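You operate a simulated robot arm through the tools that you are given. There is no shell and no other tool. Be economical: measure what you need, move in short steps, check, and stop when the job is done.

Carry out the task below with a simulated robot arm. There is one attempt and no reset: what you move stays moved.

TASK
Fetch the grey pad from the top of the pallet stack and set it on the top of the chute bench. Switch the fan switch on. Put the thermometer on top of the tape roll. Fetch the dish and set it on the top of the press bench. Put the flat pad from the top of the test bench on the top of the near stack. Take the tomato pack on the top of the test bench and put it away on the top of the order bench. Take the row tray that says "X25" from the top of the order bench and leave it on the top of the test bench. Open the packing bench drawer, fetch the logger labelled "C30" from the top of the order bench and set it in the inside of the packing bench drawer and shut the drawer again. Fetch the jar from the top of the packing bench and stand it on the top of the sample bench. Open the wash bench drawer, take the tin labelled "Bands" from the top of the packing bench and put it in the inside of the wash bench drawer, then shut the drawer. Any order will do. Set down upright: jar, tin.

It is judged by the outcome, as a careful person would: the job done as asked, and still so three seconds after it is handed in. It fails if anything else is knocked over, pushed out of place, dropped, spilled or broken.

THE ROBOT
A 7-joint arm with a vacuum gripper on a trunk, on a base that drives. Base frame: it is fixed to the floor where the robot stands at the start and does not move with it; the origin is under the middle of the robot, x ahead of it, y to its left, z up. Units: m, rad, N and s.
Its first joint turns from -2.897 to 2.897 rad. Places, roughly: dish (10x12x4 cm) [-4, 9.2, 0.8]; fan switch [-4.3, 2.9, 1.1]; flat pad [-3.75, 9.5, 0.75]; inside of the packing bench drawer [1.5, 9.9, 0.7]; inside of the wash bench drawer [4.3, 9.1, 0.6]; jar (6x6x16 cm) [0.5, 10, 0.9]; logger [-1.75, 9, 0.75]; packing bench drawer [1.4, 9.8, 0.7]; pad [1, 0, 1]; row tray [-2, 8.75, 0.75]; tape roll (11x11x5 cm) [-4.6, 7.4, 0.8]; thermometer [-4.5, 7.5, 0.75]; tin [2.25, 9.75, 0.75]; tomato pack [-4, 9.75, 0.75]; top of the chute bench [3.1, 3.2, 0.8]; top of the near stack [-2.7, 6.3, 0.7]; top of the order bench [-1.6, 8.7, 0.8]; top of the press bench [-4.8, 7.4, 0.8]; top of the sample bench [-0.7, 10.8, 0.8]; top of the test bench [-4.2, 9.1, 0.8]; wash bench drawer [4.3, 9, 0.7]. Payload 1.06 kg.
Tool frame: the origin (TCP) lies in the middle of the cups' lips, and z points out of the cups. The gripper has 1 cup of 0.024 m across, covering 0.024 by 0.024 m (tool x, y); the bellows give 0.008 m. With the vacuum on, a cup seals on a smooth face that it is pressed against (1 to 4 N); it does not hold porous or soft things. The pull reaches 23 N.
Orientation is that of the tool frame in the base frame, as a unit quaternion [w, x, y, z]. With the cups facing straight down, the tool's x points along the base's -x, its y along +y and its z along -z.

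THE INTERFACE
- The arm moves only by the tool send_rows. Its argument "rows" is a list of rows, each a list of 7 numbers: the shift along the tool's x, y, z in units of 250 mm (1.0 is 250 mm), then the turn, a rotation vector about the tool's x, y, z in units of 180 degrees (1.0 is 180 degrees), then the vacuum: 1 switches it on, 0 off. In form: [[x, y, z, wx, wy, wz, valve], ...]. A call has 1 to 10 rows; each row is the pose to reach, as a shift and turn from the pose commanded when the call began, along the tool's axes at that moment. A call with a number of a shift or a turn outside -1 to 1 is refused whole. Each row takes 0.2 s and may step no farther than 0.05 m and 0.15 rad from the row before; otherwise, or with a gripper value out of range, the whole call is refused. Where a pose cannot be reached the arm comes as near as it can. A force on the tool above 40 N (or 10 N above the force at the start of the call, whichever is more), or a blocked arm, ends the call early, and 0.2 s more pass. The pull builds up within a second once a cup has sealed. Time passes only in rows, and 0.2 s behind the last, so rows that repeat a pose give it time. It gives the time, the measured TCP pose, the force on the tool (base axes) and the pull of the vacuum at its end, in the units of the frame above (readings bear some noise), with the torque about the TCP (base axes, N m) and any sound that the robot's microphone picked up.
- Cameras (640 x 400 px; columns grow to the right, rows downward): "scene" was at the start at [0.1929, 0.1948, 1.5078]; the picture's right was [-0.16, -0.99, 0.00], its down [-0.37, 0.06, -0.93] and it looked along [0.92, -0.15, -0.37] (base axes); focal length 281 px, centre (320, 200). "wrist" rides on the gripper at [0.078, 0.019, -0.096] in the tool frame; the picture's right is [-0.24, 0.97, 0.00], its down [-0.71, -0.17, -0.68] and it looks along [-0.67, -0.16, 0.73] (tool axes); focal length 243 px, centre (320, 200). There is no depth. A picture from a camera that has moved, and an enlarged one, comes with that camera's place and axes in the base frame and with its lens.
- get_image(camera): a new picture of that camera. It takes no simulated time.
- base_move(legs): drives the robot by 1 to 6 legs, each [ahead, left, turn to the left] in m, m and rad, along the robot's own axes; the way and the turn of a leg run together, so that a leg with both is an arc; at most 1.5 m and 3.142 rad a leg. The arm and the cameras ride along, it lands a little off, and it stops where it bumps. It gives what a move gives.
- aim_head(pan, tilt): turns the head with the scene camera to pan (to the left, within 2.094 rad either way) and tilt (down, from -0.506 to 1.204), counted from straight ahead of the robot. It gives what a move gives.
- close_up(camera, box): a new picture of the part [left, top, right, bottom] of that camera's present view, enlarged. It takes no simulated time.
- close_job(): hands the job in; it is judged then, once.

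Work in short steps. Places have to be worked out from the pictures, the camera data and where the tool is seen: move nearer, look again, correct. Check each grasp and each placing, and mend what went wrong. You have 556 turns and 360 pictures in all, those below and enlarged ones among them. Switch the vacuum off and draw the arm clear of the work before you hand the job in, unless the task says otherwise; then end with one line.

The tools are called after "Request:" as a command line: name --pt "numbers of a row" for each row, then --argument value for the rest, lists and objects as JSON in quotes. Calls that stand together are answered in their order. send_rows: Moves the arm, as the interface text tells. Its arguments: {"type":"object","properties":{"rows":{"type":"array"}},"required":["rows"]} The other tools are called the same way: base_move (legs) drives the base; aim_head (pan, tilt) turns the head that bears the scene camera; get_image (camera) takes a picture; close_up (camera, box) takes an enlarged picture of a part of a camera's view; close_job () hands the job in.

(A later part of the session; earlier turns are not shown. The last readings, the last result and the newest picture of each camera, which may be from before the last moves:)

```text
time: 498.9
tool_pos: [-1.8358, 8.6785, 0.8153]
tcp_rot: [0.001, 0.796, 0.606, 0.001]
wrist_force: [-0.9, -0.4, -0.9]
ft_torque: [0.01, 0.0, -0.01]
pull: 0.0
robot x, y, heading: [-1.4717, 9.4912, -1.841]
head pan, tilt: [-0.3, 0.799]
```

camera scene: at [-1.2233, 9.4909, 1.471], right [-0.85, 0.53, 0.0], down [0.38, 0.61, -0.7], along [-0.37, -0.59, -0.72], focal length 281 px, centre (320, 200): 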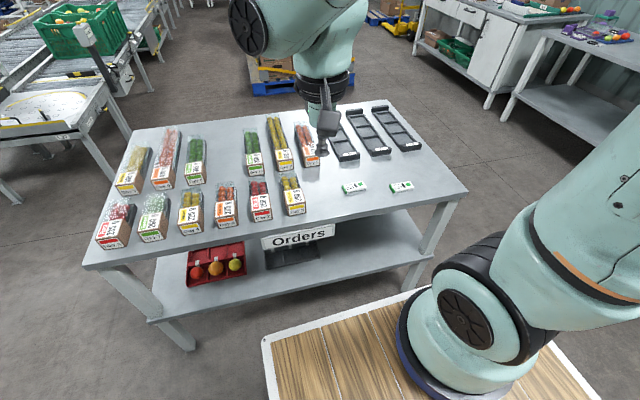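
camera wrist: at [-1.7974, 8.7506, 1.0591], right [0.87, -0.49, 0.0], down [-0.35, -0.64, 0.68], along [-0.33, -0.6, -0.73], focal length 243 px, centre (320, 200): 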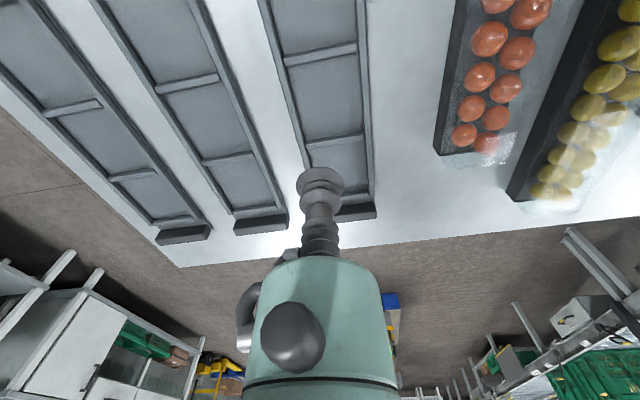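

Request:
send_rows --pt "0 0 0.02 0 0 0 1" --pt "0 0 0.04 0 0 0 1" --pt "0 0 0.055 0 0 0 1" --pt "0 0 0.06 0 0 0 1"

```text
time: 499.9
tool_pos: [-1.8357, 8.6797, 0.802]
tcp_rot: [0.001, 0.796, 0.605, 0.0]
wrist_force: [-1.5, -0.5, 17.0]
ft_torque: [0.02, 0.03, -0.07]
pull: 22.8
robot x, y, heading: [-1.4699, 9.4915, -1.844]
head pan, tilt: [-0.3, 0.799]
```

Sealed. Lift and check the label.

Request:
send_rows --pt "0 0 -0.03 0 0 0 1" --pt "0 0 -0.08 0 0 0 1" --pt "0 0 -0.2 0 0 0 1" --pt "0 0 -0.39 0 0 0 1" --pt "0 0 -0.58 0 0 0 1" --pt "0 0 -0.77 0 0 0 1" --pt "0 0 -0.96 0 0 0 1"

Request:
get_image --camera "wrist"

Request:
get_image --camera "scene"

```text
time: 501.5
tool_pos: [-1.8362, 8.6785, 1.0407]
tcp_rot: [0.0, 0.795, 0.606, 0.001]
wrist_force: [-0.5, 0.2, -1.8]
ft_torque: [0.04, -0.01, 0.0]
pull: 22.8
robot x, y, heading: [-1.474, 9.4875, -1.844]
head pan, tilt: [-0.3, 0.799]
```

```text
203 pictures are left
camera wrist: at [-1.7975, 8.7498, 1.1373], right [0.87, -0.49, 0.0], down [-0.36, -0.64, 0.68], along [-0.33, -0.6, -0.73], focal length 243 px, centre (320, 200)
```

wrist: 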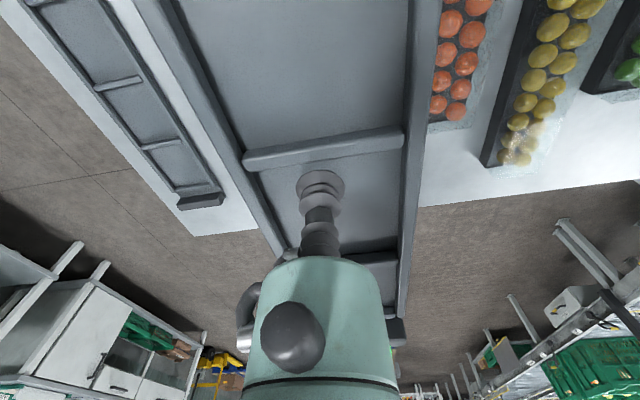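

```text
202 pictures are left
camera scene: at [-1.3379, 9.2692, 1.471], right [-0.84, 0.54, 0.0], down [0.39, 0.6, -0.7], along [-0.38, -0.59, -0.72], focal length 281 px, centre (320, 200)
```

scene: 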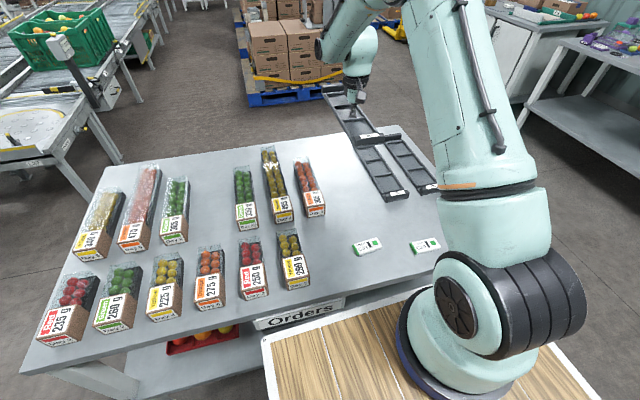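

Request:
close_up --camera "scene" --box '[310, 80, 450, 210]'

```text
3.08 times, centred on (380, 145) of scene
camera zoom: at [-1.3379, 9.2692, 1.471], right [-0.84, 0.54, 0.0], down [0.39, 0.6, -0.7], along [-0.38, -0.59, -0.72], focal length 865 px, centre (135, 369)
```

zoom: 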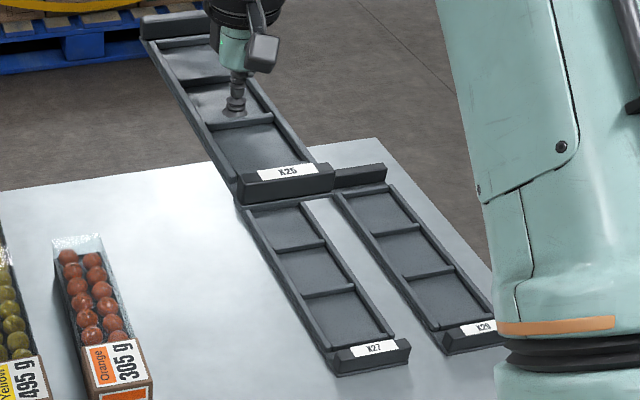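

X25 held. Retract a bit and drive west to the test bench.

Request:
send_rows --pt "0.1 0.05 -0.15 0 0 0 1" --pt "0.25 0.1 -0.25 0 0 0 1" --pt "0.4 0.15 -0.35 0 0 0 1" --pt "0.55 0.2 -0.45 0 0 0 1" --pt "0.7 0.25 -0.5 0 0 0 1" --pt "0.85 0.3 -0.55 0 0 0 1"

Request:
base_move --legs '[[-0.3, 0, 0], [0, -1.0, 0], [0, 0, -1.57]]'

Request:
aim_head --pan 0.3 --tilt 0.5

Request:
get_image --camera "scene"

```text
time: 502.9
tool_pos: [-1.7089, 8.8654, 1.1776]
tcp_rot: [0.0, 0.795, 0.606, 0.001]
wrist_force: [0.3, -0.6, -0.9]
ft_torque: [0.05, -0.01, -0.02]
pull: 22.9
robot x, y, heading: [-1.4719, 9.4886, -1.843]
head pan, tilt: [-0.3, 0.799]
```

```text
time: 513.5
tool_pos: [-2.9883, 10.2611, 1.1784]
tcp_rot: [0.001, 0.993, -0.12, 0.001]
wrist_force: [-0.7, 0.9, -0.9]
ft_torque: [-0.02, -0.01, -0.02]
pull: 22.6
robot x, y, heading: [-2.3577, 10.0438, 2.899]
head pan, tilt: [-0.3, 0.799]
```

```text
time: 514.5
tool_pos: [-2.9903, 10.2611, 1.1783]
tcp_rot: [0.001, 0.993, -0.12, 0.001]
wrist_force: [0.2, -0.7, -1.1]
ft_torque: [0.01, -0.04, -0.04]
pull: 22.7
robot x, y, heading: [-2.3562, 10.0412, 2.897]
head pan, tilt: [0.3, 0.499]
```

```text
200 pictures are left
camera scene: at [-2.5938, 9.8566, 1.497], right [-0.06, 1.0, 0.0], down [0.48, 0.03, -0.88], along [-0.88, -0.05, -0.48], focal length 281 px, centre (320, 200)
```

scene: 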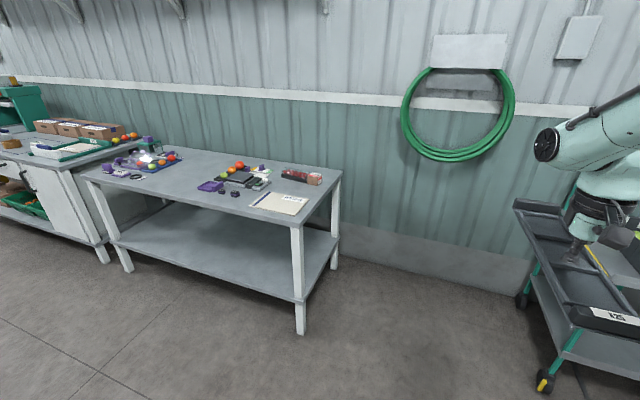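

Test bench is ahead-left. Move forward then left to face it.

Request:
base_move --legs '[[0.35, 0, -0.03], [0, 1.4, 0], [0.1, 0.1, 0]]'

Request:
aim_head --pan 0.0 --tilt 0.7

Request:
get_image --camera "scene"

```text
time: 524.3
tool_pos: [-3.8249, 8.9553, 1.1776]
tcp_rot: [0.001, 0.991, -0.135, 0.001]
wrist_force: [0.0, -0.3, -1.3]
ft_torque: [0.02, -0.09, 0.03]
pull: 22.6
robot x, y, heading: [-3.1957, 8.7182, 2.867]
head pan, tilt: [0.3, 0.499]
```

```text
time: 525.1
tool_pos: [-3.8246, 8.9564, 1.1781]
tcp_rot: [0.002, 0.991, -0.135, 0.0]
wrist_force: [0.1, 0.3, -1.5]
ft_torque: [0.01, -0.04, -0.02]
pull: 22.7
robot x, y, heading: [-3.2019, 8.7168, 2.87]
head pan, tilt: [0.0, 0.7]
```

```text
199 pictures are left
camera scene: at [-3.4319, 8.5647, 1.4793], right [0.27, 0.96, 0.0], down [0.62, -0.17, -0.77], along [-0.74, 0.21, -0.64], focal length 281 px, centre (320, 200)
```

scene: 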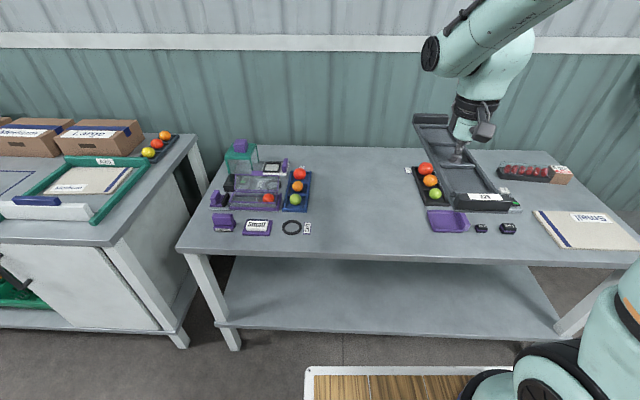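

Middle of the bench is free; target (−4.20,8.963). Move base 0.12 m closer, then place.

Request:
base_move --legs '[[0.12, 0, 0]]'

Request:
send_rows --pt "-0.16 0.06 0 0 0 0 1" --pt "-0.32 0.12 0 0 0 0 1" --pt "-0.48 0.19 0.05 0 0 0 1" --pt "-0.64 0.25 0.15 0 0 0 1" --pt "-0.8 0.31 0.25 0 0 0 1" --pt "-0.95 0.376 0.35 0 0 0 1" --pt "-0.95 0.376 0.54 0 0 0 1" --pt "-0.95 0.376 0.73 0 0 0 1" --pt "-0.95 0.376 0.92 0 0 0 1"

Request:
get_image --camera "scene"

```text
time: 526.3
tool_pos: [-3.9407, 8.9889, 1.1789]
tcp_rot: [0.001, 0.991, -0.135, 0.001]
wrist_force: [0.0, 0.0, -1.5]
ft_torque: [-0.01, -0.07, 0.01]
pull: 23.7
robot x, y, heading: [-3.3119, 8.7485, 2.857]
head pan, tilt: [0.0, 0.7]
```

```text
time: 528.3
tool_pos: [-4.1943, 8.961, 0.9478]
tcp_rot: [0.001, 0.991, -0.135, 0.001]
wrist_force: [-0.3, -0.8, -1.6]
ft_torque: [0.02, -0.06, 0.01]
pull: 23.5
robot x, y, heading: [-3.3102, 8.7514, 2.867]
head pan, tilt: [0.0, 0.7]
```

```text
198 pictures are left
camera scene: at [-3.5478, 8.5974, 1.4793], right [0.27, 0.96, 0.0], down [0.62, -0.17, -0.77], along [-0.74, 0.21, -0.64], focal length 281 px, centre (320, 200)
```

scene: 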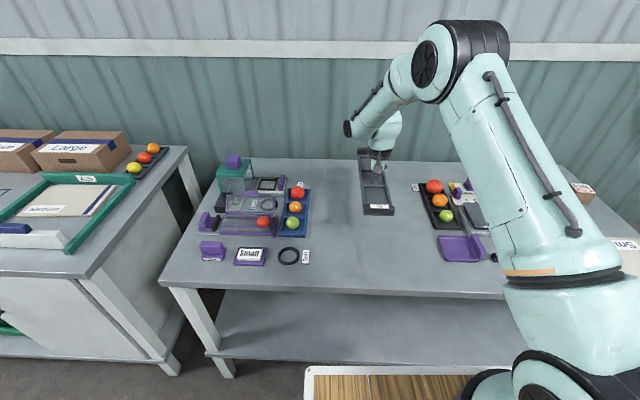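

Lower to contact.

Request:
send_rows --pt "0 0 0.18 0 0 0 1" --pt "0 0 0.36 0 0 0 1" --pt "0 0 0.48 0 0 0 1" --pt "0 0 0.53 0 0 0 1" --pt "0 0 0.56 0 0 0 1"

```text
time: 529.5
tool_pos: [-4.1942, 8.9604, 0.8083]
tcp_rot: [0.002, 0.991, -0.134, 0.001]
wrist_force: [0.8, -1.3, -0.7]
ft_torque: [0.04, -0.01, -0.01]
pull: 22.8
robot x, y, heading: [-3.3168, 8.7525, 2.868]
head pan, tilt: [0.0, 0.7]
```

Request:
send_rows --pt "0 0 0.012 0 0 0 1" --pt "0 0 0.024 0 0 0 1" --pt "0 0 0.036 0 0 0 1"

```text
time: 530.3
tool_pos: [-4.1948, 8.9609, 0.7999]
tcp_rot: [0.0, 0.991, -0.135, 0.0]
wrist_force: [2.8, -1.2, 18.4]
ft_torque: [0.03, 0.05, 0.0]
pull: 22.4
robot x, y, heading: [-3.3139, 8.7501, 2.866]
head pan, tilt: [0.0, 0.7]
```

Contact. Release and lift.

Request:
send_rows --pt "0 0 -0.012 0 0 0 0" --pt "0 0 -0.016 0 0 0 0" --pt "0 0 -0.016 0 0 0 0" --pt "0 0 -0.02 0 0 0 0" --pt "0 0 -0.06 0 0 0 0" --pt "0 0 -0.2 0 0 0 0" --pt "0 0 -0.39 0 0 0 0" --pt "0 0 -0.58 0 0 0 0" --pt "0 0 -0.77 0 0 0 0" --pt "0 0 -0.96 0 0 0 0"

Request:
get_image --camera "scene"

Request:
get_image --camera "wrist"

```text
time: 532.5
tool_pos: [-4.1926, 8.9601, 1.0405]
tcp_rot: [0.001, 0.991, -0.135, 0.001]
wrist_force: [-0.5, -0.8, -0.6]
ft_torque: [0.03, -0.04, -0.01]
pull: 0.1
robot x, y, heading: [-3.31, 8.7513, 2.869]
head pan, tilt: [0.0, 0.7]
```

```text
197 pictures are left
camera scene: at [-3.5486, 8.5975, 1.4792], right [0.27, 0.96, 0.0], down [0.62, -0.17, -0.76], along [-0.74, 0.21, -0.64], focal length 281 px, centre (320, 200)
```

scene: 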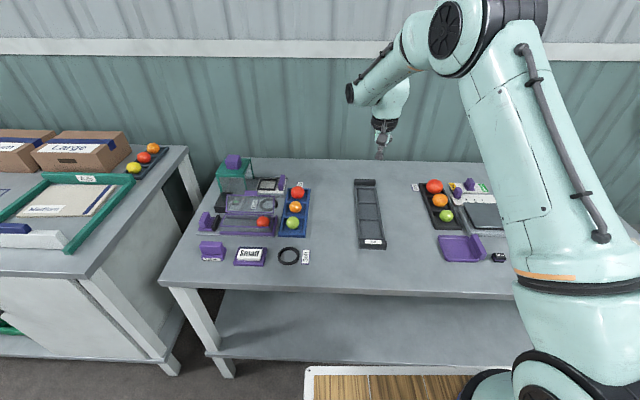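

```text
196 pictures are left
camera wrist: at [-4.1238, 8.9227, 1.1367], right [-0.49, -0.87, 0.0], down [-0.64, 0.36, 0.68], along [-0.6, 0.33, -0.73], focal length 243 px, centre (320, 200)
```

wrist: 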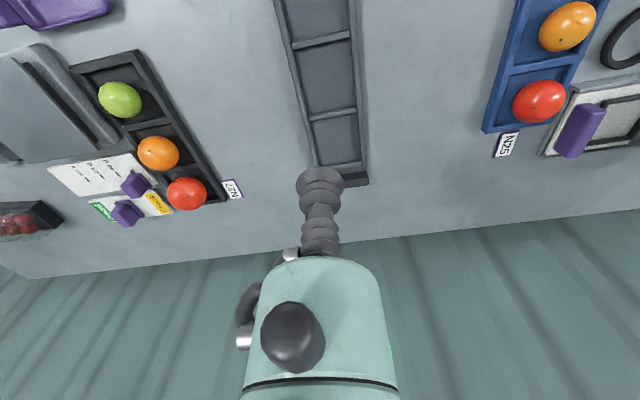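

Tray placed. The purple item is the dish. Now shift right to inspect the tomato pack and flat pad.

Request:
send_rows --pt "0.1 0 -0.1 0 0 0 0" --pt "0.28 0 -0.2 0 0 0 0" --pt "0.46 -0.05 -0.3 0 0 0 0" --pt "0.64 -0.1 -0.4 0 0 0 0" --pt "0.82 -0.15 -0.5 0 0 0 0"

Request:
base_move --legs '[[0, -0.5, 0]]'

Request:
aim_head --pan -0.1 --tilt 0.8

Request:
get_image --camera "scene"

Request:
get_image --camera "wrist"

```text
refused: row 2 steps farther than a row can; nothing moved
```

```text
time: 535.5
tool_pos: [-4.0582, 9.4408, 1.0402]
tcp_rot: [0.001, 0.991, -0.134, 0.0]
wrist_force: [0.2, -0.3, -0.4]
ft_torque: [-0.02, 0.03, 0.01]
pull: 0.0
robot x, y, heading: [-3.1782, 9.2344, 2.869]
head pan, tilt: [0.0, 0.7]
```

```text
time: 536.1
tool_pos: [-4.0584, 9.4407, 1.0388]
tcp_rot: [0.001, 0.991, -0.134, 0.001]
wrist_force: [0.4, 0.4, 0.4]
ft_torque: [0.0, 0.01, -0.03]
pull: 0.1
robot x, y, heading: [-3.1811, 9.2305, 2.866]
head pan, tilt: [-0.099, 0.799]
```

```text
195 pictures are left
camera scene: at [-3.4065, 9.0853, 1.4711], right [0.36, 0.93, 0.0], down [0.67, -0.26, -0.7], along [-0.65, 0.25, -0.72], focal length 281 px, centre (320, 200)
```

scene: 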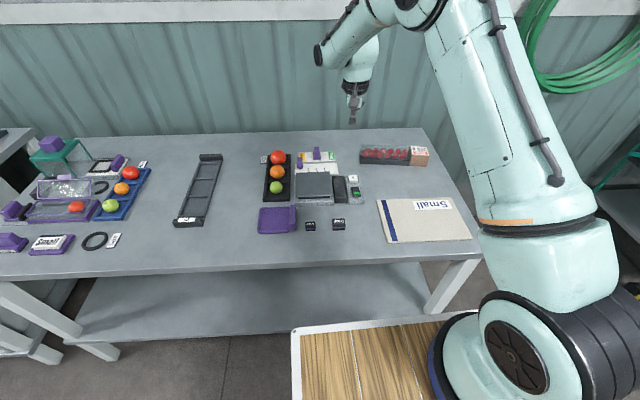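

```text
194 pictures are left
camera wrist: at [-3.9889, 9.4035, 1.1365], right [-0.49, -0.87, 0.0], down [-0.64, 0.35, 0.68], along [-0.6, 0.33, -0.73], focal length 243 px, centre (320, 200)
```

wrist: 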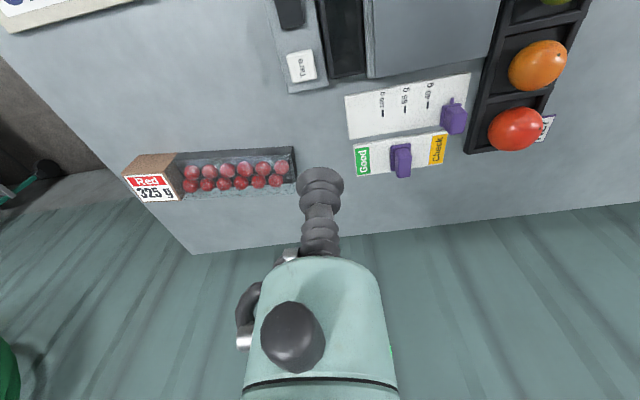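

Request:
close_up --camera "wrist" --box '[110, 120, 310, 220]'

Request:
close_up --camera "scene" --box '[340, 130, 490, 250]'

```text
3.20 times, centred on (210, 170) of wrist
camera zoom: at [-3.9889, 9.4035, 1.1365], right [-0.49, -0.87, 0.0], down [-0.64, 0.35, 0.68], along [-0.6, 0.33, -0.73], focal length 776 px, centre (672, 296)
```

zoom: 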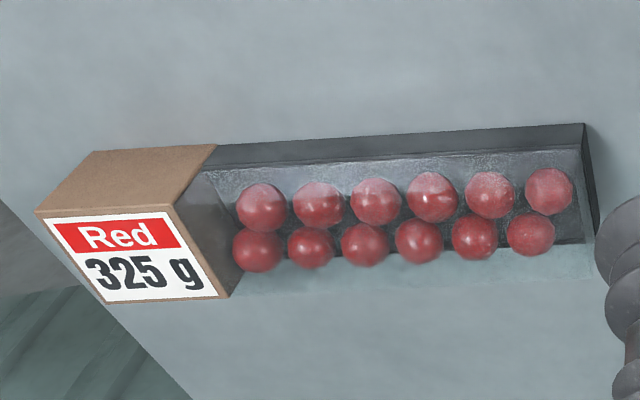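

```text
3.33 times, centred on (415, 190) of scene
camera zoom: at [-3.4065, 9.0853, 1.4711], right [0.36, 0.93, 0.0], down [0.67, -0.26, -0.7], along [-0.65, 0.25, -0.72], focal length 937 px, centre (3, 233)
```

zoom: 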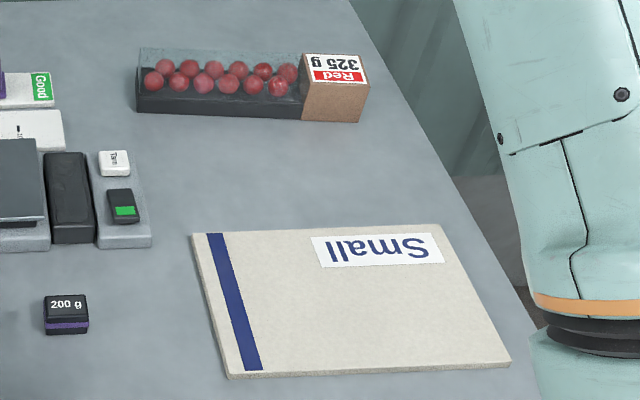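

The pack has a clear flat cover; I'll try suction near its middle ≈(−4.107,9.635). Move base 0.08 m forward and the tool above it.

Request:
base_move --legs '[[0.07, -0.05, 0]]'

Request:
send_rows --pt "-0.03 -0.12 -0.1 0 0 0 0" --pt "-0.06 -0.24 -0.15 0 0 0 0" --pt "-0.09 -0.36 -0.15 0 0 0 0" --pt "-0.12 -0.49 -0.15 0 0 0 0"

Request:
get_image --camera "wrist"

```text
time: 537.2
tool_pos: [-4.1138, 9.5084, 1.0397]
tcp_rot: [0.001, 0.991, -0.135, 0.001]
wrist_force: [-0.4, 0.2, -0.2]
ft_torque: [0.03, 0.0, 0.0]
pull: 0.1
robot x, y, heading: [-3.2352, 9.2998, 2.867]
head pan, tilt: [-0.099, 0.799]
```

```text
time: 538.2
tool_pos: [-4.1102, 9.6337, 1.0776]
tcp_rot: [0.001, 0.991, -0.134, 0.002]
wrist_force: [0.9, -1.0, -0.5]
ft_torque: [-0.01, -0.02, 0.03]
pull: 0.1
robot x, y, heading: [-3.2342, 9.2988, 2.871]
head pan, tilt: [-0.099, 0.799]
```

```text
191 pictures are left
camera wrist: at [-4.0401, 9.5967, 1.1731], right [-0.48, -0.87, 0.0], down [-0.64, 0.35, 0.68], along [-0.6, 0.33, -0.73], focal length 243 px, centre (320, 200)
```

wrist: 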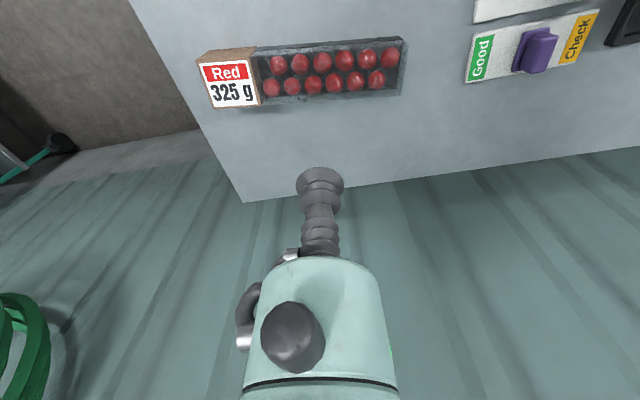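

Aligned over the pack. Descend.

Request:
send_rows --pt "0 0 0.19 0 0 0 0" --pt "0 0 0.38 0 0 0 0" --pt "0 0 0.57 0 0 0 0" --pt "0 0 0.7 0 0 0 0"

Request:
get_image --camera "wrist"

Request:
close_up --camera "scene" --box '[330, 80, 490, 220]'

```text
time: 539.2
tool_pos: [-4.1098, 9.6346, 0.9026]
tcp_rot: [0.0, 0.991, -0.134, 0.001]
wrist_force: [0.0, 0.4, 0.3]
ft_torque: [0.01, 0.03, -0.02]
pull: 0.0
robot x, y, heading: [-3.2274, 9.301, 2.867]
head pan, tilt: [-0.099, 0.799]
```

```text
190 pictures are left
camera wrist: at [-4.039, 9.5972, 0.9996], right [-0.49, -0.87, 0.0], down [-0.64, 0.36, 0.68], along [-0.6, 0.33, -0.73], focal length 243 px, centre (320, 200)
```

wrist: 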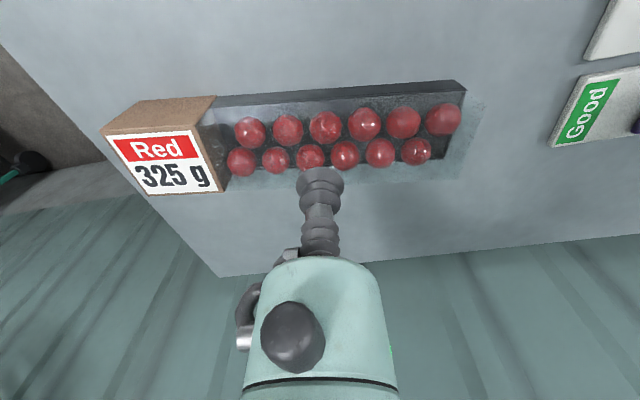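

```text
2.86 times, centred on (410, 150) of scene
camera zoom: at [-3.4609, 9.1534, 1.4711], right [0.36, 0.93, 0.0], down [0.67, -0.26, -0.7], along [-0.65, 0.25, -0.72], focal length 803 px, centre (63, 343)
```

zoom: 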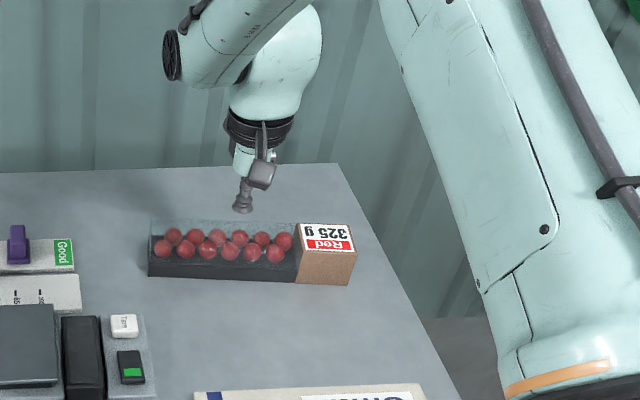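

Request:
send_rows --pt "0 0 0.1 0 0 0 1" --pt "0 0 0.15 0 0 0 1" --pt "0 0 0.18 0 0 0 1" --pt "0 0 0.2 0 0 0 1"

```text
time: 540.2
tool_pos: [-4.1086, 9.6353, 0.8525]
tcp_rot: [0.0, 0.991, -0.135, 0.001]
wrist_force: [1.3, -0.9, 2.0]
ft_torque: [-0.01, -0.04, -0.09]
pull: 22.2
robot x, y, heading: [-3.2347, 9.2988, 2.866]
head pan, tilt: [-0.099, 0.799]
```

Sealed on the cover. Lift gently and check for tilt.

Request:
send_rows --pt "0 0 0 0 0 0 1" --pt "0 0 -0.02 0 0 0 1" --pt "0 0 -0.05 0 0 0 1" --pt "0 0 -0.1 0 0 0 1" --pt "0 0 -0.18 0 0 0 1" --pt "0 0 -0.28 0 0 0 1" --pt "0 0 -0.4 0 0 0 1"

Request:
get_image --camera "wrist"

Request:
close_up --camera "scene" --box '[330, 80, 490, 220]'

```text
time: 541.8
tool_pos: [-4.1097, 9.6355, 0.9512]
tcp_rot: [0.001, 0.991, -0.135, 0.002]
wrist_force: [-0.4, 0.9, -3.4]
ft_torque: [-0.09, -0.02, -0.03]
pull: 22.4
robot x, y, heading: [-3.2348, 9.3016, 2.876]
head pan, tilt: [-0.099, 0.799]
```

```text
188 pictures are left
camera wrist: at [-4.0397, 9.5983, 1.0486], right [-0.49, -0.87, 0.0], down [-0.64, 0.36, 0.68], along [-0.6, 0.33, -0.73], focal length 243 px, centre (320, 200)
```

wrist: 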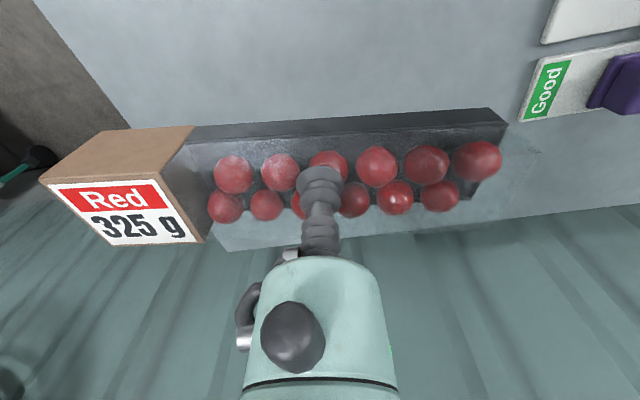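

```text
2.86 times, centred on (410, 150) of scene
camera zoom: at [-3.4616, 9.1536, 1.471], right [0.36, 0.93, 0.0], down [0.67, -0.26, -0.7], along [-0.65, 0.25, -0.72], focal length 803 px, centre (63, 343)
```

zoom: 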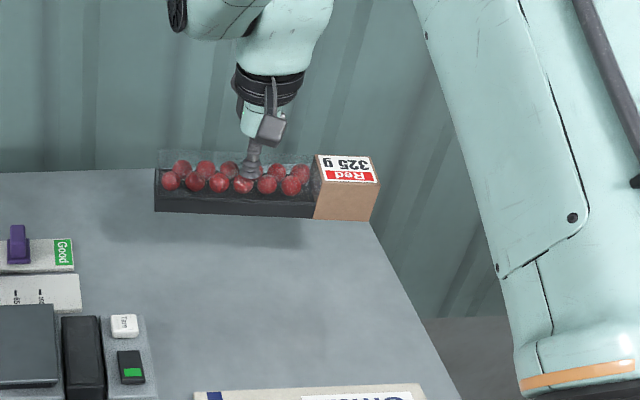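

Held with only slight tilt. Raise/retract, then drive back to the order bench's north side keeping heading west.

Request:
send_rows --pt "0.0 0 -0.15 0 0 0 1" --pt "0.05 0 -0.3 0 0 0 1" --pt "0.15 0 -0.42 0 0 0 1" --pt "0.28 0 -0.54 0 0 0 1" --pt "0.42 0 -0.64 0 0 0 1" --pt "0.56 0 -0.74 0 0 0 1" --pt "0.72 0 -0.8 0 0 0 1" --pt "0.88 0 -0.85 0 0 0 1"

Request:
base_move --legs '[[-0.5, 0, 0], [0, -0.57, 0], [-1.3, 0, 0]]'

Request:
aim_head --pan 1.2 --tilt 0.7

Request:
get_image --camera "scene"

```text
time: 543.6
tool_pos: [-3.8962, 9.5778, 1.164]
tcp_rot: [0.001, 0.991, -0.135, 0.002]
wrist_force: [-0.2, 0.6, -3.0]
ft_torque: [-0.09, -0.03, 0.0]
pull: 23.2
robot x, y, heading: [-3.2353, 9.2992, 2.87]
head pan, tilt: [-0.099, 0.799]
```

```text
time: 555.5
tool_pos: [-2.0146, 9.6434, 1.1651]
tcp_rot: [0.001, 0.992, -0.129, 0.001]
wrist_force: [0.1, -0.9, -2.9]
ft_torque: [-0.04, -0.01, -0.02]
pull: 22.8
robot x, y, heading: [-1.3466, 9.3717, 2.882]
head pan, tilt: [-0.099, 0.799]
```

```text
time: 557.0
tool_pos: [-2.0151, 9.6437, 1.1651]
tcp_rot: [0.001, 0.992, -0.129, 0.001]
wrist_force: [-0.1, 1.1, -2.7]
ft_torque: [-0.08, 0.01, -0.02]
pull: 22.7
robot x, y, heading: [-1.3486, 9.3762, 2.882]
head pan, tilt: [1.201, 0.7]
```

```text
186 pictures are left
camera scene: at [-1.5482, 9.1273, 1.4793], right [-0.81, 0.59, 0.0], down [0.38, 0.52, -0.76], along [-0.45, -0.62, -0.64], focal length 281 px, centre (320, 200)
```

scene: 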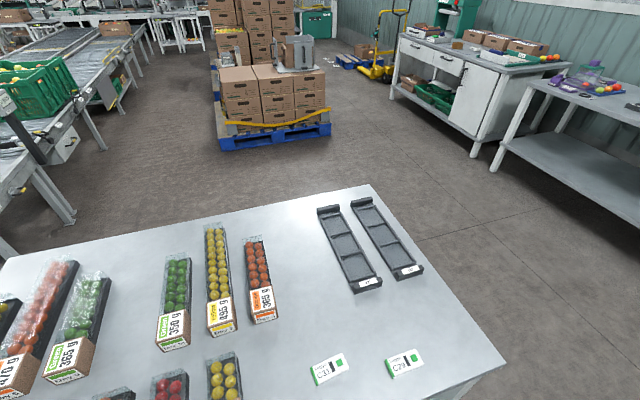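

Free slot (where X25 was) at ≈(−1.797,8.670). Swing the arm left in stages.

Request:
send_rows --pt "0.067 0.167 0 0 0 0 1" --pt "0.133 0.333 0 0 0 0 1" --pt "0.2 0.5 0 0 0 0 1" --pt "0.267 0.667 0 0 0 0 1" --pt "0.333 0.833 0 0 0 0 1" --pt "0.4 1.0 0 0 0 0 1"

Request:
send_rows --pt "0.075 0.167 0 0 0 0 1" --pt "0.15 0.333 0 0 0 0 1" --pt "0.225 0.5 0 0 0 0 1" --pt "0.3 0.667 0 0 0 0 1" --pt "0.375 0.833 0 0 0 0 1" --pt "0.45 1.0 0 0 0 0 1"

Request:
send_rows --pt "0.1 0.154 0 0 0 0 1" --pt "0.2 0.308 0 0 0 0 1" --pt "0.3 0.462 0 0 0 0 1" --pt "0.4 0.616 0 0 0 0 1" --pt "0.5 0.77 0 0 0 0 1"

Request:
get_image --camera "scene"

```text
time: 558.4
tool_pos: [-1.9832, 9.3751, 1.1657]
tcp_rot: [0.0, 0.992, -0.13, 0.0]
wrist_force: [0.1, 0.8, -3.3]
ft_torque: [-0.11, -0.03, 0.02]
pull: 23.2
robot x, y, heading: [-1.3502, 9.3764, 2.878]
head pan, tilt: [1.201, 0.7]
```

```text
time: 559.8
tool_pos: [-1.9376, 9.105, 1.1677]
tcp_rot: [0.001, 0.992, -0.129, 0.0]
wrist_force: [-0.1, 0.4, -2.8]
ft_torque: [-0.13, -0.04, 0.01]
pull: 22.7
robot x, y, heading: [-1.347, 9.373, 2.878]
head pan, tilt: [1.201, 0.7]
```

```text
time: 561.0
tool_pos: [-1.8653, 8.8889, 1.1673]
tcp_rot: [0.0, 0.992, -0.129, 0.001]
wrist_force: [0.0, 0.4, -2.7]
ft_torque: [-0.06, -0.01, 0.02]
pull: 22.5
robot x, y, heading: [-1.3498, 9.3744, 2.876]
head pan, tilt: [1.201, 0.7]
```

```text
185 pictures are left
camera scene: at [-1.5484, 9.1278, 1.4793], right [-0.81, 0.59, 0.0], down [0.38, 0.52, -0.77], along [-0.45, -0.62, -0.64], focal length 281 px, centre (320, 200)
```

scene: 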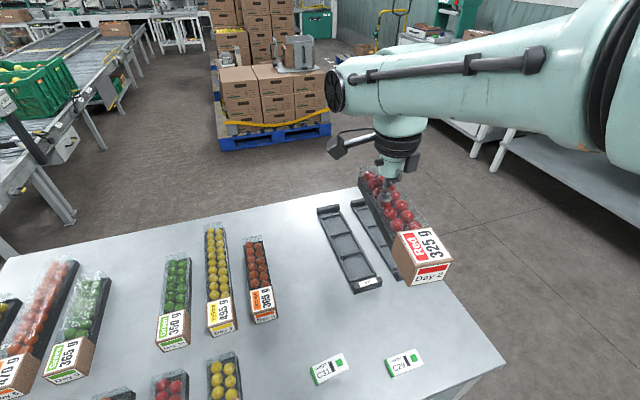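

Continue to the slot, then lower.

Request:
send_rows --pt "0.1 0.155 0 0 0 0 1" --pt "0.2 0.31 0 0 0 0 1" --pt "0.3 0.465 0 0 0 0 1" --pt "0.4 0.62 0 0 0 0 1" --pt "0.489 0.776 0 0 0 0 1" --pt "0.489 0.776 0.19 0 0 0 1" --pt "0.489 0.776 0.38 0 0 0 1" --pt "0.489 0.776 0.57 0 0 0 1" --pt "0.489 0.776 0.76 0 0 0 1"

Request:
get_image --camera "scene"

Request:
get_image --camera "wrist"

```text
time: 563.0
tool_pos: [-1.7799, 8.739, 0.9821]
tcp_rot: [0.004, 0.992, -0.129, 0.0]
wrist_force: [0.3, 0.3, -0.1]
ft_torque: [-0.11, 0.02, 0.0]
pull: 22.7
out of reach, approached as far as the arm can: row 3, 4, 5, 6, 7, 8, 9
robot x, y, heading: [-1.3491, 9.3731, 2.876]
head pan, tilt: [1.201, 0.7]
```

```text
184 pictures are left
camera scene: at [-1.5475, 9.1284, 1.4796], right [-0.81, 0.59, 0.0], down [0.38, 0.52, -0.77], along [-0.45, -0.62, -0.64], focal length 281 px, centre (320, 200)
```

scene: 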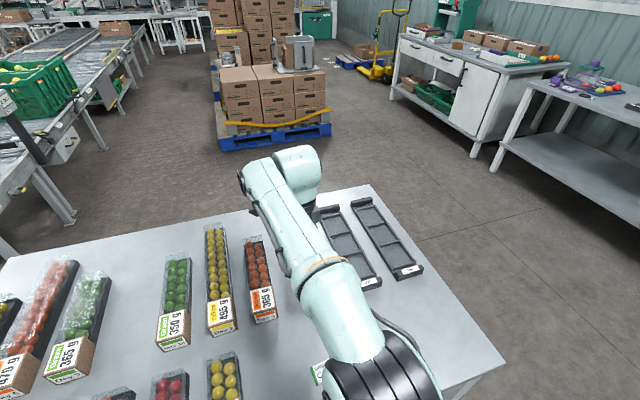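

```text
183 pictures are left
camera wrist: at [-1.7099, 8.7026, 1.0799], right [-0.48, -0.88, 0.01], down [-0.64, 0.35, 0.68], along [-0.6, 0.32, -0.73], focal length 243 px, centre (320, 200)
```

wrist: 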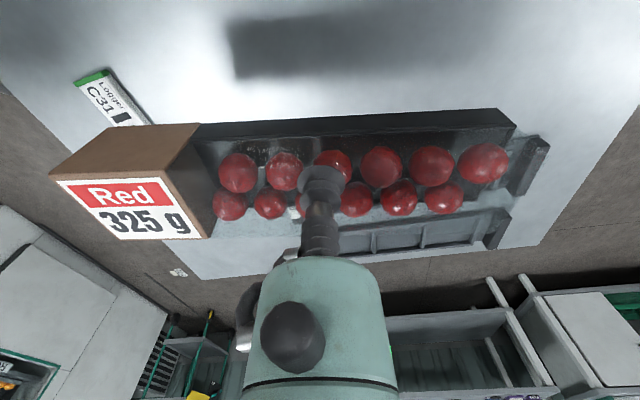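

Left reach limit; shift the base 0.08 m left instead.

Request:
base_move --legs '[[0, 0.08, 0]]'

Request:
get_image --camera "wrist"

Request:
aim_head --pan 0.9 --tilt 0.8

Request:
get_image --camera "scene"

```text
time: 564.1
tool_pos: [-1.801, 8.6615, 0.9789]
tcp_rot: [0.0, 0.992, -0.129, 0.001]
wrist_force: [0.3, 1.0, -3.5]
ft_torque: [-0.1, -0.03, -0.02]
pull: 22.7
robot x, y, heading: [-1.3676, 9.2968, 2.88]
head pan, tilt: [1.201, 0.7]
```

```text
182 pictures are left
camera wrist: at [-1.7311, 8.625, 1.0754], right [-0.48, -0.88, 0.0], down [-0.64, 0.35, 0.68], along [-0.6, 0.33, -0.73], focal length 243 px, centre (320, 200)
```

wrist: 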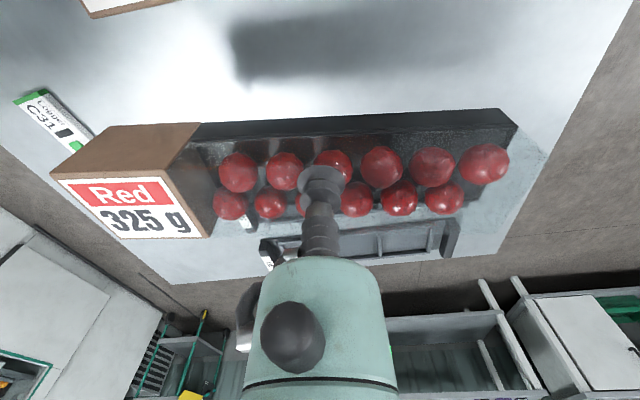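

```text
time: 564.9
tool_pos: [-1.8011, 8.662, 0.979]
tcp_rot: [0.0, 0.992, -0.13, 0.002]
wrist_force: [-1.1, -0.1, -3.4]
ft_torque: [-0.09, -0.02, -0.01]
pull: 23.4
robot x, y, heading: [-1.3709, 9.2963, 2.881]
head pan, tilt: [0.901, 0.799]
```

```text
181 pictures are left
camera scene: at [-1.5834, 9.0704, 1.471], right [-0.6, 0.8, 0.0], down [0.58, 0.43, -0.7], along [-0.56, -0.42, -0.72], focal length 281 px, centre (320, 200)
```

scene: 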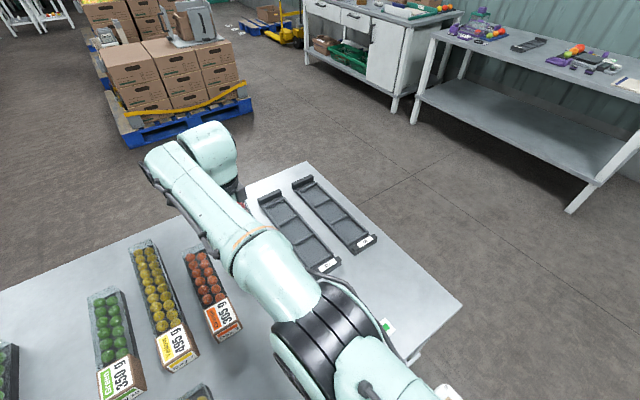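

Clearances OK; shift 1.5 cm west and lower.

Request:
send_rows --pt "-0.06 0 0.1 0 0 0 1" --pt "-0.06 0 0.25 0 0 0 1" --pt "-0.06 0 0.38 0 0 0 1" --pt "-0.06 0 0.44 0 0 0 1"

Request:
get_image --camera "wrist"

Request:
get_image --camera "scene"

```text
time: 565.9
tool_pos: [-1.8145, 8.6661, 0.8685]
tcp_rot: [0.001, 0.992, -0.129, 0.001]
wrist_force: [0.8, 0.5, -3.3]
ft_torque: [-0.06, -0.03, -0.04]
pull: 23.0
robot x, y, heading: [-1.3697, 9.2971, 2.874]
head pan, tilt: [0.901, 0.799]
```

```text
180 pictures are left
camera wrist: at [-1.7454, 8.6286, 0.9656], right [-0.48, -0.88, 0.0], down [-0.64, 0.35, 0.68], along [-0.6, 0.33, -0.73], focal length 243 px, centre (320, 200)
```

wrist: 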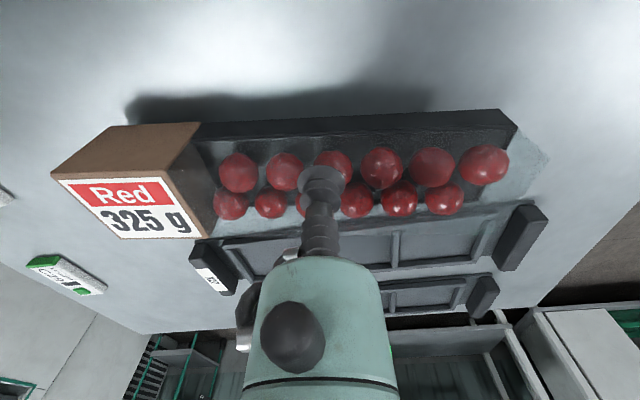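

```text
179 pictures are left
camera scene: at [-1.5833, 9.0705, 1.471], right [-0.6, 0.8, 0.0], down [0.58, 0.43, -0.7], along [-0.56, -0.42, -0.72], focal length 281 px, centre (320, 200)
```

scene: 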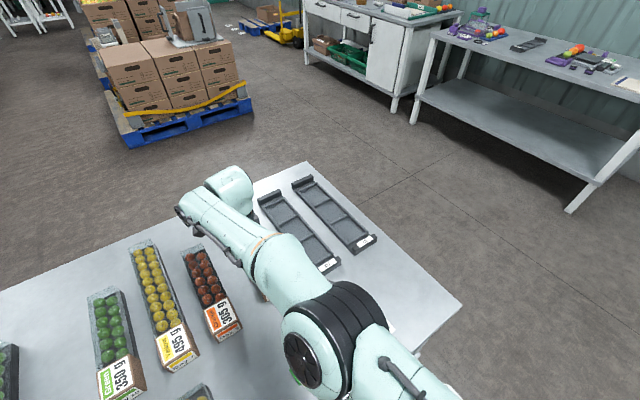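

Elbow is high enough. Lower to contact.

Request:
send_rows --pt "0 0 0.02 0 0 0 1" --pt "0 0 0.04 0 0 0 1" --pt "0 0 0.06 0 0 0 1" --pt "0 0 0.07 0 0 0 1"

```text
time: 566.9
tool_pos: [-1.815, 8.6658, 0.8532]
tcp_rot: [0.001, 0.992, -0.13, 0.001]
wrist_force: [2.3, -2.2, 6.9]
ft_torque: [0.18, 0.13, -0.03]
pull: 23.1
robot x, y, heading: [-1.3651, 9.2971, 2.878]
head pan, tilt: [0.901, 0.799]
```

Contact. Release and lift.

Request:
send_rows --pt "0 0 0.0 0 0 0 0" --pt "0 0 0.0 0 0 0 0" --pt "0 0 0.0 0 0 0 0" --pt "0 0 -0.01 0 0 0 0" --pt "0 0 -0.05 0 0 0 0" --pt "0 0 -0.2 0 0 0 0" --pt "0 0 -0.39 0 0 0 0" --pt "0 0 -0.58 0 0 0 0" --pt "0 0 -0.77 0 0 0 0" --pt "0 0 -0.96 0 0 0 0"

Request:
get_image --camera "wrist"

```text
time: 569.1
tool_pos: [-1.8131, 8.6657, 1.0915]
tcp_rot: [-0.001, 0.992, -0.128, 0.0]
wrist_force: [1.4, -0.5, 0.9]
ft_torque: [0.03, 0.1, 0.02]
pull: 0.0
robot x, y, heading: [-1.3695, 9.2959, 2.879]
head pan, tilt: [0.901, 0.799]
```

```text
178 pictures are left
camera wrist: at [-1.7428, 8.6291, 1.1884], right [-0.47, -0.88, 0.0], down [-0.64, 0.35, 0.68], along [-0.6, 0.33, -0.73], focal length 243 px, centre (320, 200)
```

wrist: 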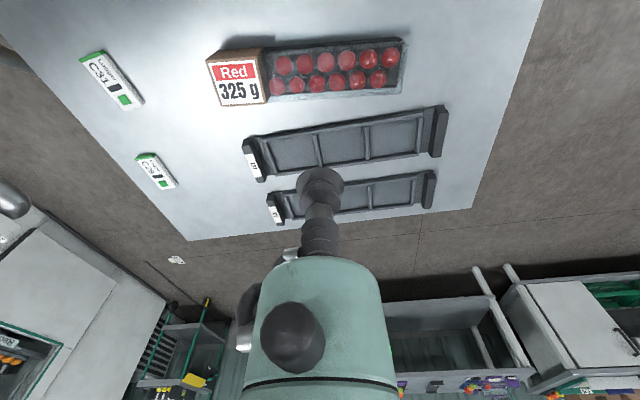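

Pack placed. Swing the arm back to the front.

Request:
send_rows --pt "-0.1 -0.154 -0.03 0 0 0 0" --pt "-0.2 -0.308 -0.06 0 0 0 0" --pt "-0.3 -0.462 -0.09 0 0 0 0" --pt "-0.4 -0.616 -0.12 0 0 0 0" --pt "-0.5 -0.77 -0.15 0 0 0 0"

Request:
send_rows --pt "-0.08 -0.167 -0.03 0 0 0 0" --pt "-0.16 -0.333 -0.06 0 0 0 0" --pt "-0.24 -0.5 -0.09 0 0 0 0" --pt "-0.32 -0.667 -0.12 0 0 0 0" --pt "-0.4 -0.833 -0.15 0 0 0 0" --pt "-0.45 -1.0 -0.18 0 0 0 0"

Request:
send_rows --pt "-0.05 -0.18 0 0 0 0 0" --pt "-0.1 -0.36 0 0 0 0 0" --pt "-0.15 -0.54 0 0 0 0 0" --pt "-0.2 -0.72 0 0 0 0 0" --pt "-0.25 -0.9 0 0 0 0 0"

Request:
base_move --legs '[[0, -0.1, -0.01], [1.3, 0, 0], [0, 0.55, 0], [0.45, 0, 0]]'

Request:
aim_head --pan 0.0 --tilt 0.8

Request:
get_image --camera "scene"

```text
time: 570.3
tool_pos: [-1.8856, 8.8837, 1.1275]
tcp_rot: [0.0, 0.992, -0.13, 0.002]
wrist_force: [1.1, -1.1, -0.1]
ft_torque: [0.01, 0.0, -0.01]
pull: 0.1
robot x, y, heading: [-1.3694, 9.2964, 2.879]
head pan, tilt: [0.901, 0.799]
```

```text
time: 571.7
tool_pos: [-1.9313, 9.1539, 1.172]
tcp_rot: [0.001, 0.992, -0.13, 0.001]
wrist_force: [0.9, 0.3, 0.7]
ft_torque: [0.06, -0.01, 0.01]
pull: 0.0
robot x, y, heading: [-1.3699, 9.2993, 2.879]
head pan, tilt: [0.901, 0.799]
```

```text
time: 572.9
tool_pos: [-1.9344, 9.3896, 1.1744]
tcp_rot: [0.0, 0.992, -0.129, 0.002]
wrist_force: [-0.9, 0.9, -0.7]
ft_torque: [-0.02, 0.0, 0.0]
pull: 0.1
robot x, y, heading: [-1.3682, 9.2954, 2.881]
head pan, tilt: [0.901, 0.799]
```

```text
time: 585.2
tool_pos: [-3.7352, 9.4325, 1.1733]
tcp_rot: [0.0, 0.991, -0.136, 0.002]
wrist_force: [-0.2, 0.8, 0.2]
ft_torque: [0.01, 0.02, 0.01]
pull: 0.0
robot x, y, heading: [-3.1709, 9.329, 2.867]
head pan, tilt: [0.901, 0.799]
```

```text
time: 586.4
tool_pos: [-3.7336, 9.4324, 1.1733]
tcp_rot: [0.001, 0.991, -0.137, 0.001]
wrist_force: [-0.4, 0.0, -0.1]
ft_torque: [0.0, 0.0, -0.01]
pull: 0.0
robot x, y, heading: [-3.1694, 9.3308, 2.87]
head pan, tilt: [0.0, 0.799]
```

```text
177 pictures are left
camera scene: at [-3.3994, 9.1781, 1.471], right [0.27, 0.96, 0.0], down [0.69, -0.2, -0.7], along [-0.67, 0.19, -0.72], focal length 281 px, centre (320, 200)
```

scene: 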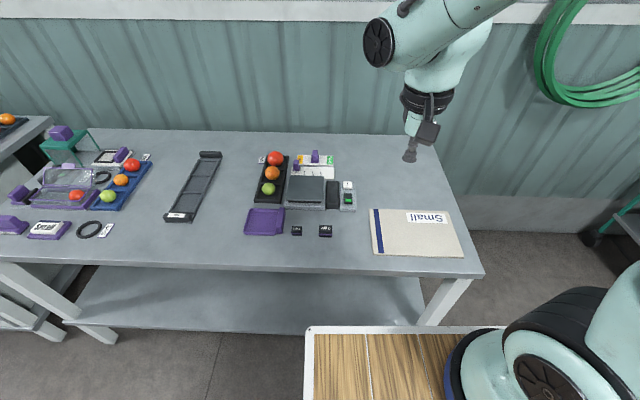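

Flat pad centre ≈(−3.806,9.597). Move over it and look.

Request:
send_rows --pt "-0.11 -0.14 0.05 0 0 0 0" --pt "-0.22 -0.28 0.1 0 0 0 0" --pt "-0.33 -0.42 0.15 0 0 0 0" --pt "-0.454 -0.56 0.2 0 0 0 0" --pt "-0.454 -0.56 0.39 0 0 0 0" --pt "-0.454 -0.56 0.58 0 0 0 0" --pt "-0.454 -0.56 0.77 0 0 0 0"

Request:
get_image --camera "wrist"

```text
time: 588.0
tool_pos: [-3.8038, 9.5969, 0.9809]
tcp_rot: [0.001, 0.991, -0.136, 0.0]
wrist_force: [1.5, 0.0, 0.4]
ft_torque: [-0.02, 0.0, -0.01]
pull: 0.0
robot x, y, heading: [-3.1725, 9.3327, 2.863]
head pan, tilt: [0.0, 0.799]
```

```text
176 pictures are left
camera wrist: at [-3.7353, 9.5591, 1.0773], right [-0.49, -0.87, 0.0], down [-0.64, 0.36, 0.68], along [-0.6, 0.33, -0.73], focal length 243 px, centre (320, 200)
```

wrist: 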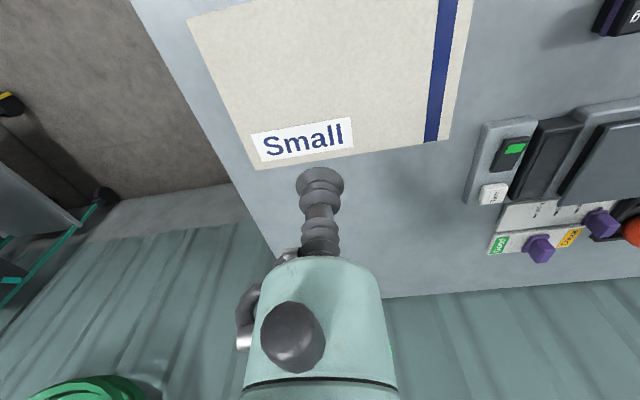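

Fine-tune to pad centre (−3.817,9.583) and descend with vacuum.

Request:
send_rows --pt "-0.035 0.068 0.15 0 0 0 1" --pt "-0.035 0.068 0.34 0 0 0 1" --pt "-0.035 0.068 0.52 0 0 0 1" --pt "-0.035 0.068 0.62 0 0 0 1" --pt "-0.035 0.068 0.66 0 0 0 1" --pt "-0.035 0.068 0.68 0 0 0 1"

```text
time: 589.4
tool_pos: [-3.8181, 9.583, 0.8103]
tcp_rot: [0.0, 0.991, -0.137, 0.001]
wrist_force: [-0.1, 0.2, -0.1]
ft_torque: [-0.05, 0.0, -0.01]
pull: 23.0
robot x, y, heading: [-3.1702, 9.3286, 2.87]
head pan, tilt: [0.0, 0.799]
```

Sealed. Lift and check.

Request:
send_rows --pt "0 0 0 0 0 0 1" --pt "0 0 -0.03 0 0 0 1" --pt "0 0 -0.08 0 0 0 1" --pt "0 0 -0.2 0 0 0 1" --pt "0 0 -0.39 0 0 0 1" --pt "0 0 -0.58 0 0 0 1" --pt "0 0 -0.77 0 0 0 1" --pt "0 0 -0.96 0 0 0 1"

Request:
get_image --camera "scene"

```text
time: 591.2
tool_pos: [-3.8191, 9.5849, 1.0514]
tcp_rot: [0.0, 0.991, -0.136, 0.002]
wrist_force: [-0.9, 0.5, -0.6]
ft_torque: [-0.04, 0.01, 0.02]
pull: 22.6
robot x, y, heading: [-3.1708, 9.3328, 2.87]
head pan, tilt: [0.0, 0.799]
```

```text
175 pictures are left
camera scene: at [-3.3999, 9.1783, 1.471], right [0.27, 0.96, 0.0], down [0.69, -0.2, -0.7], along [-0.67, 0.19, -0.72], focal length 281 px, centre (320, 200)
```

scene: 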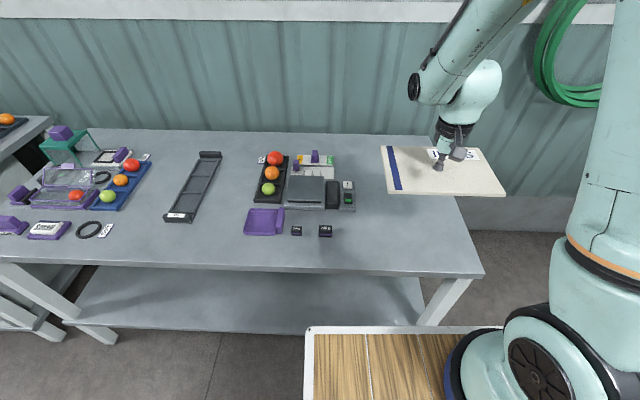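

Pad held. Retract, drive south then face the near stack from its north side.

Request:
send_rows --pt "0.08 0.02 -0.15 0 0 0 1" --pt "0.18 0.06 -0.28 0 0 0 1" --pt "0.3 0.1 -0.4 0 0 0 1" --pt "0.42 0.14 -0.5 0 0 0 1" --pt "0.52 0.18 -0.6 0 0 0 1"

Request:
base_move --legs '[[-0.4, 0, 0], [0, 1.4, 0], [0, 0.3, 0], [0, 0, 1.57], [0, 0.9, 0]]'

Request:
aim_head --pan 0.0 --tilt 0.7

Request:
get_image --camera "scene"

```text
time: 592.4
tool_pos: [-3.7068, 9.5067, 1.2005]
tcp_rot: [0.001, 0.991, -0.137, 0.002]
wrist_force: [-0.8, 0.8, -1.2]
ft_torque: [0.01, -0.02, 0.01]
pull: 23.3
robot x, y, heading: [-3.169, 9.3377, 2.865]
head pan, tilt: [0.0, 0.799]
```

```text
time: 611.3
tool_pos: [-2.5461, 6.7956, 1.2014]
tcp_rot: [0.0, 0.799, 0.602, 0.0]
wrist_force: [-0.3, -0.9, -0.5]
ft_torque: [0.0, 0.01, -0.03]
pull: 22.8
robot x, y, heading: [-2.3719, 7.331, -1.853]
head pan, tilt: [0.0, 0.799]
```

```text
time: 612.0
tool_pos: [-2.5467, 6.7948, 1.2014]
tcp_rot: [-0.001, 0.799, 0.602, 0.0]
wrist_force: [0.0, -0.2, -1.6]
ft_torque: [0.03, -0.02, 0.02]
pull: 22.8
robot x, y, heading: [-2.369, 7.333, -1.854]
head pan, tilt: [0.0, 0.7]
```

```text
174 pictures are left
camera scene: at [-2.2163, 7.0944, 1.4792], right [-0.96, 0.28, 0.0], down [0.18, 0.62, -0.76], along [-0.21, -0.73, -0.64], focal length 281 px, centre (320, 200)
```

scene: 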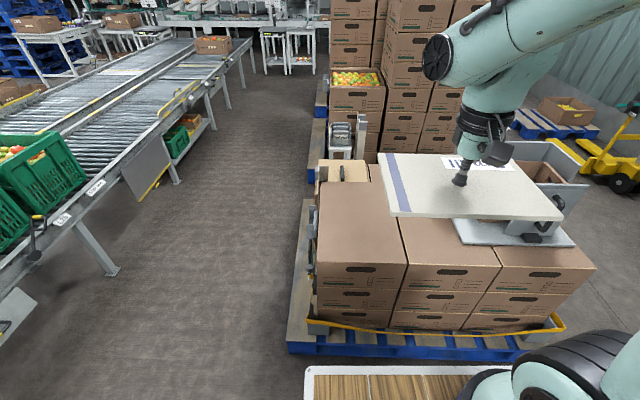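

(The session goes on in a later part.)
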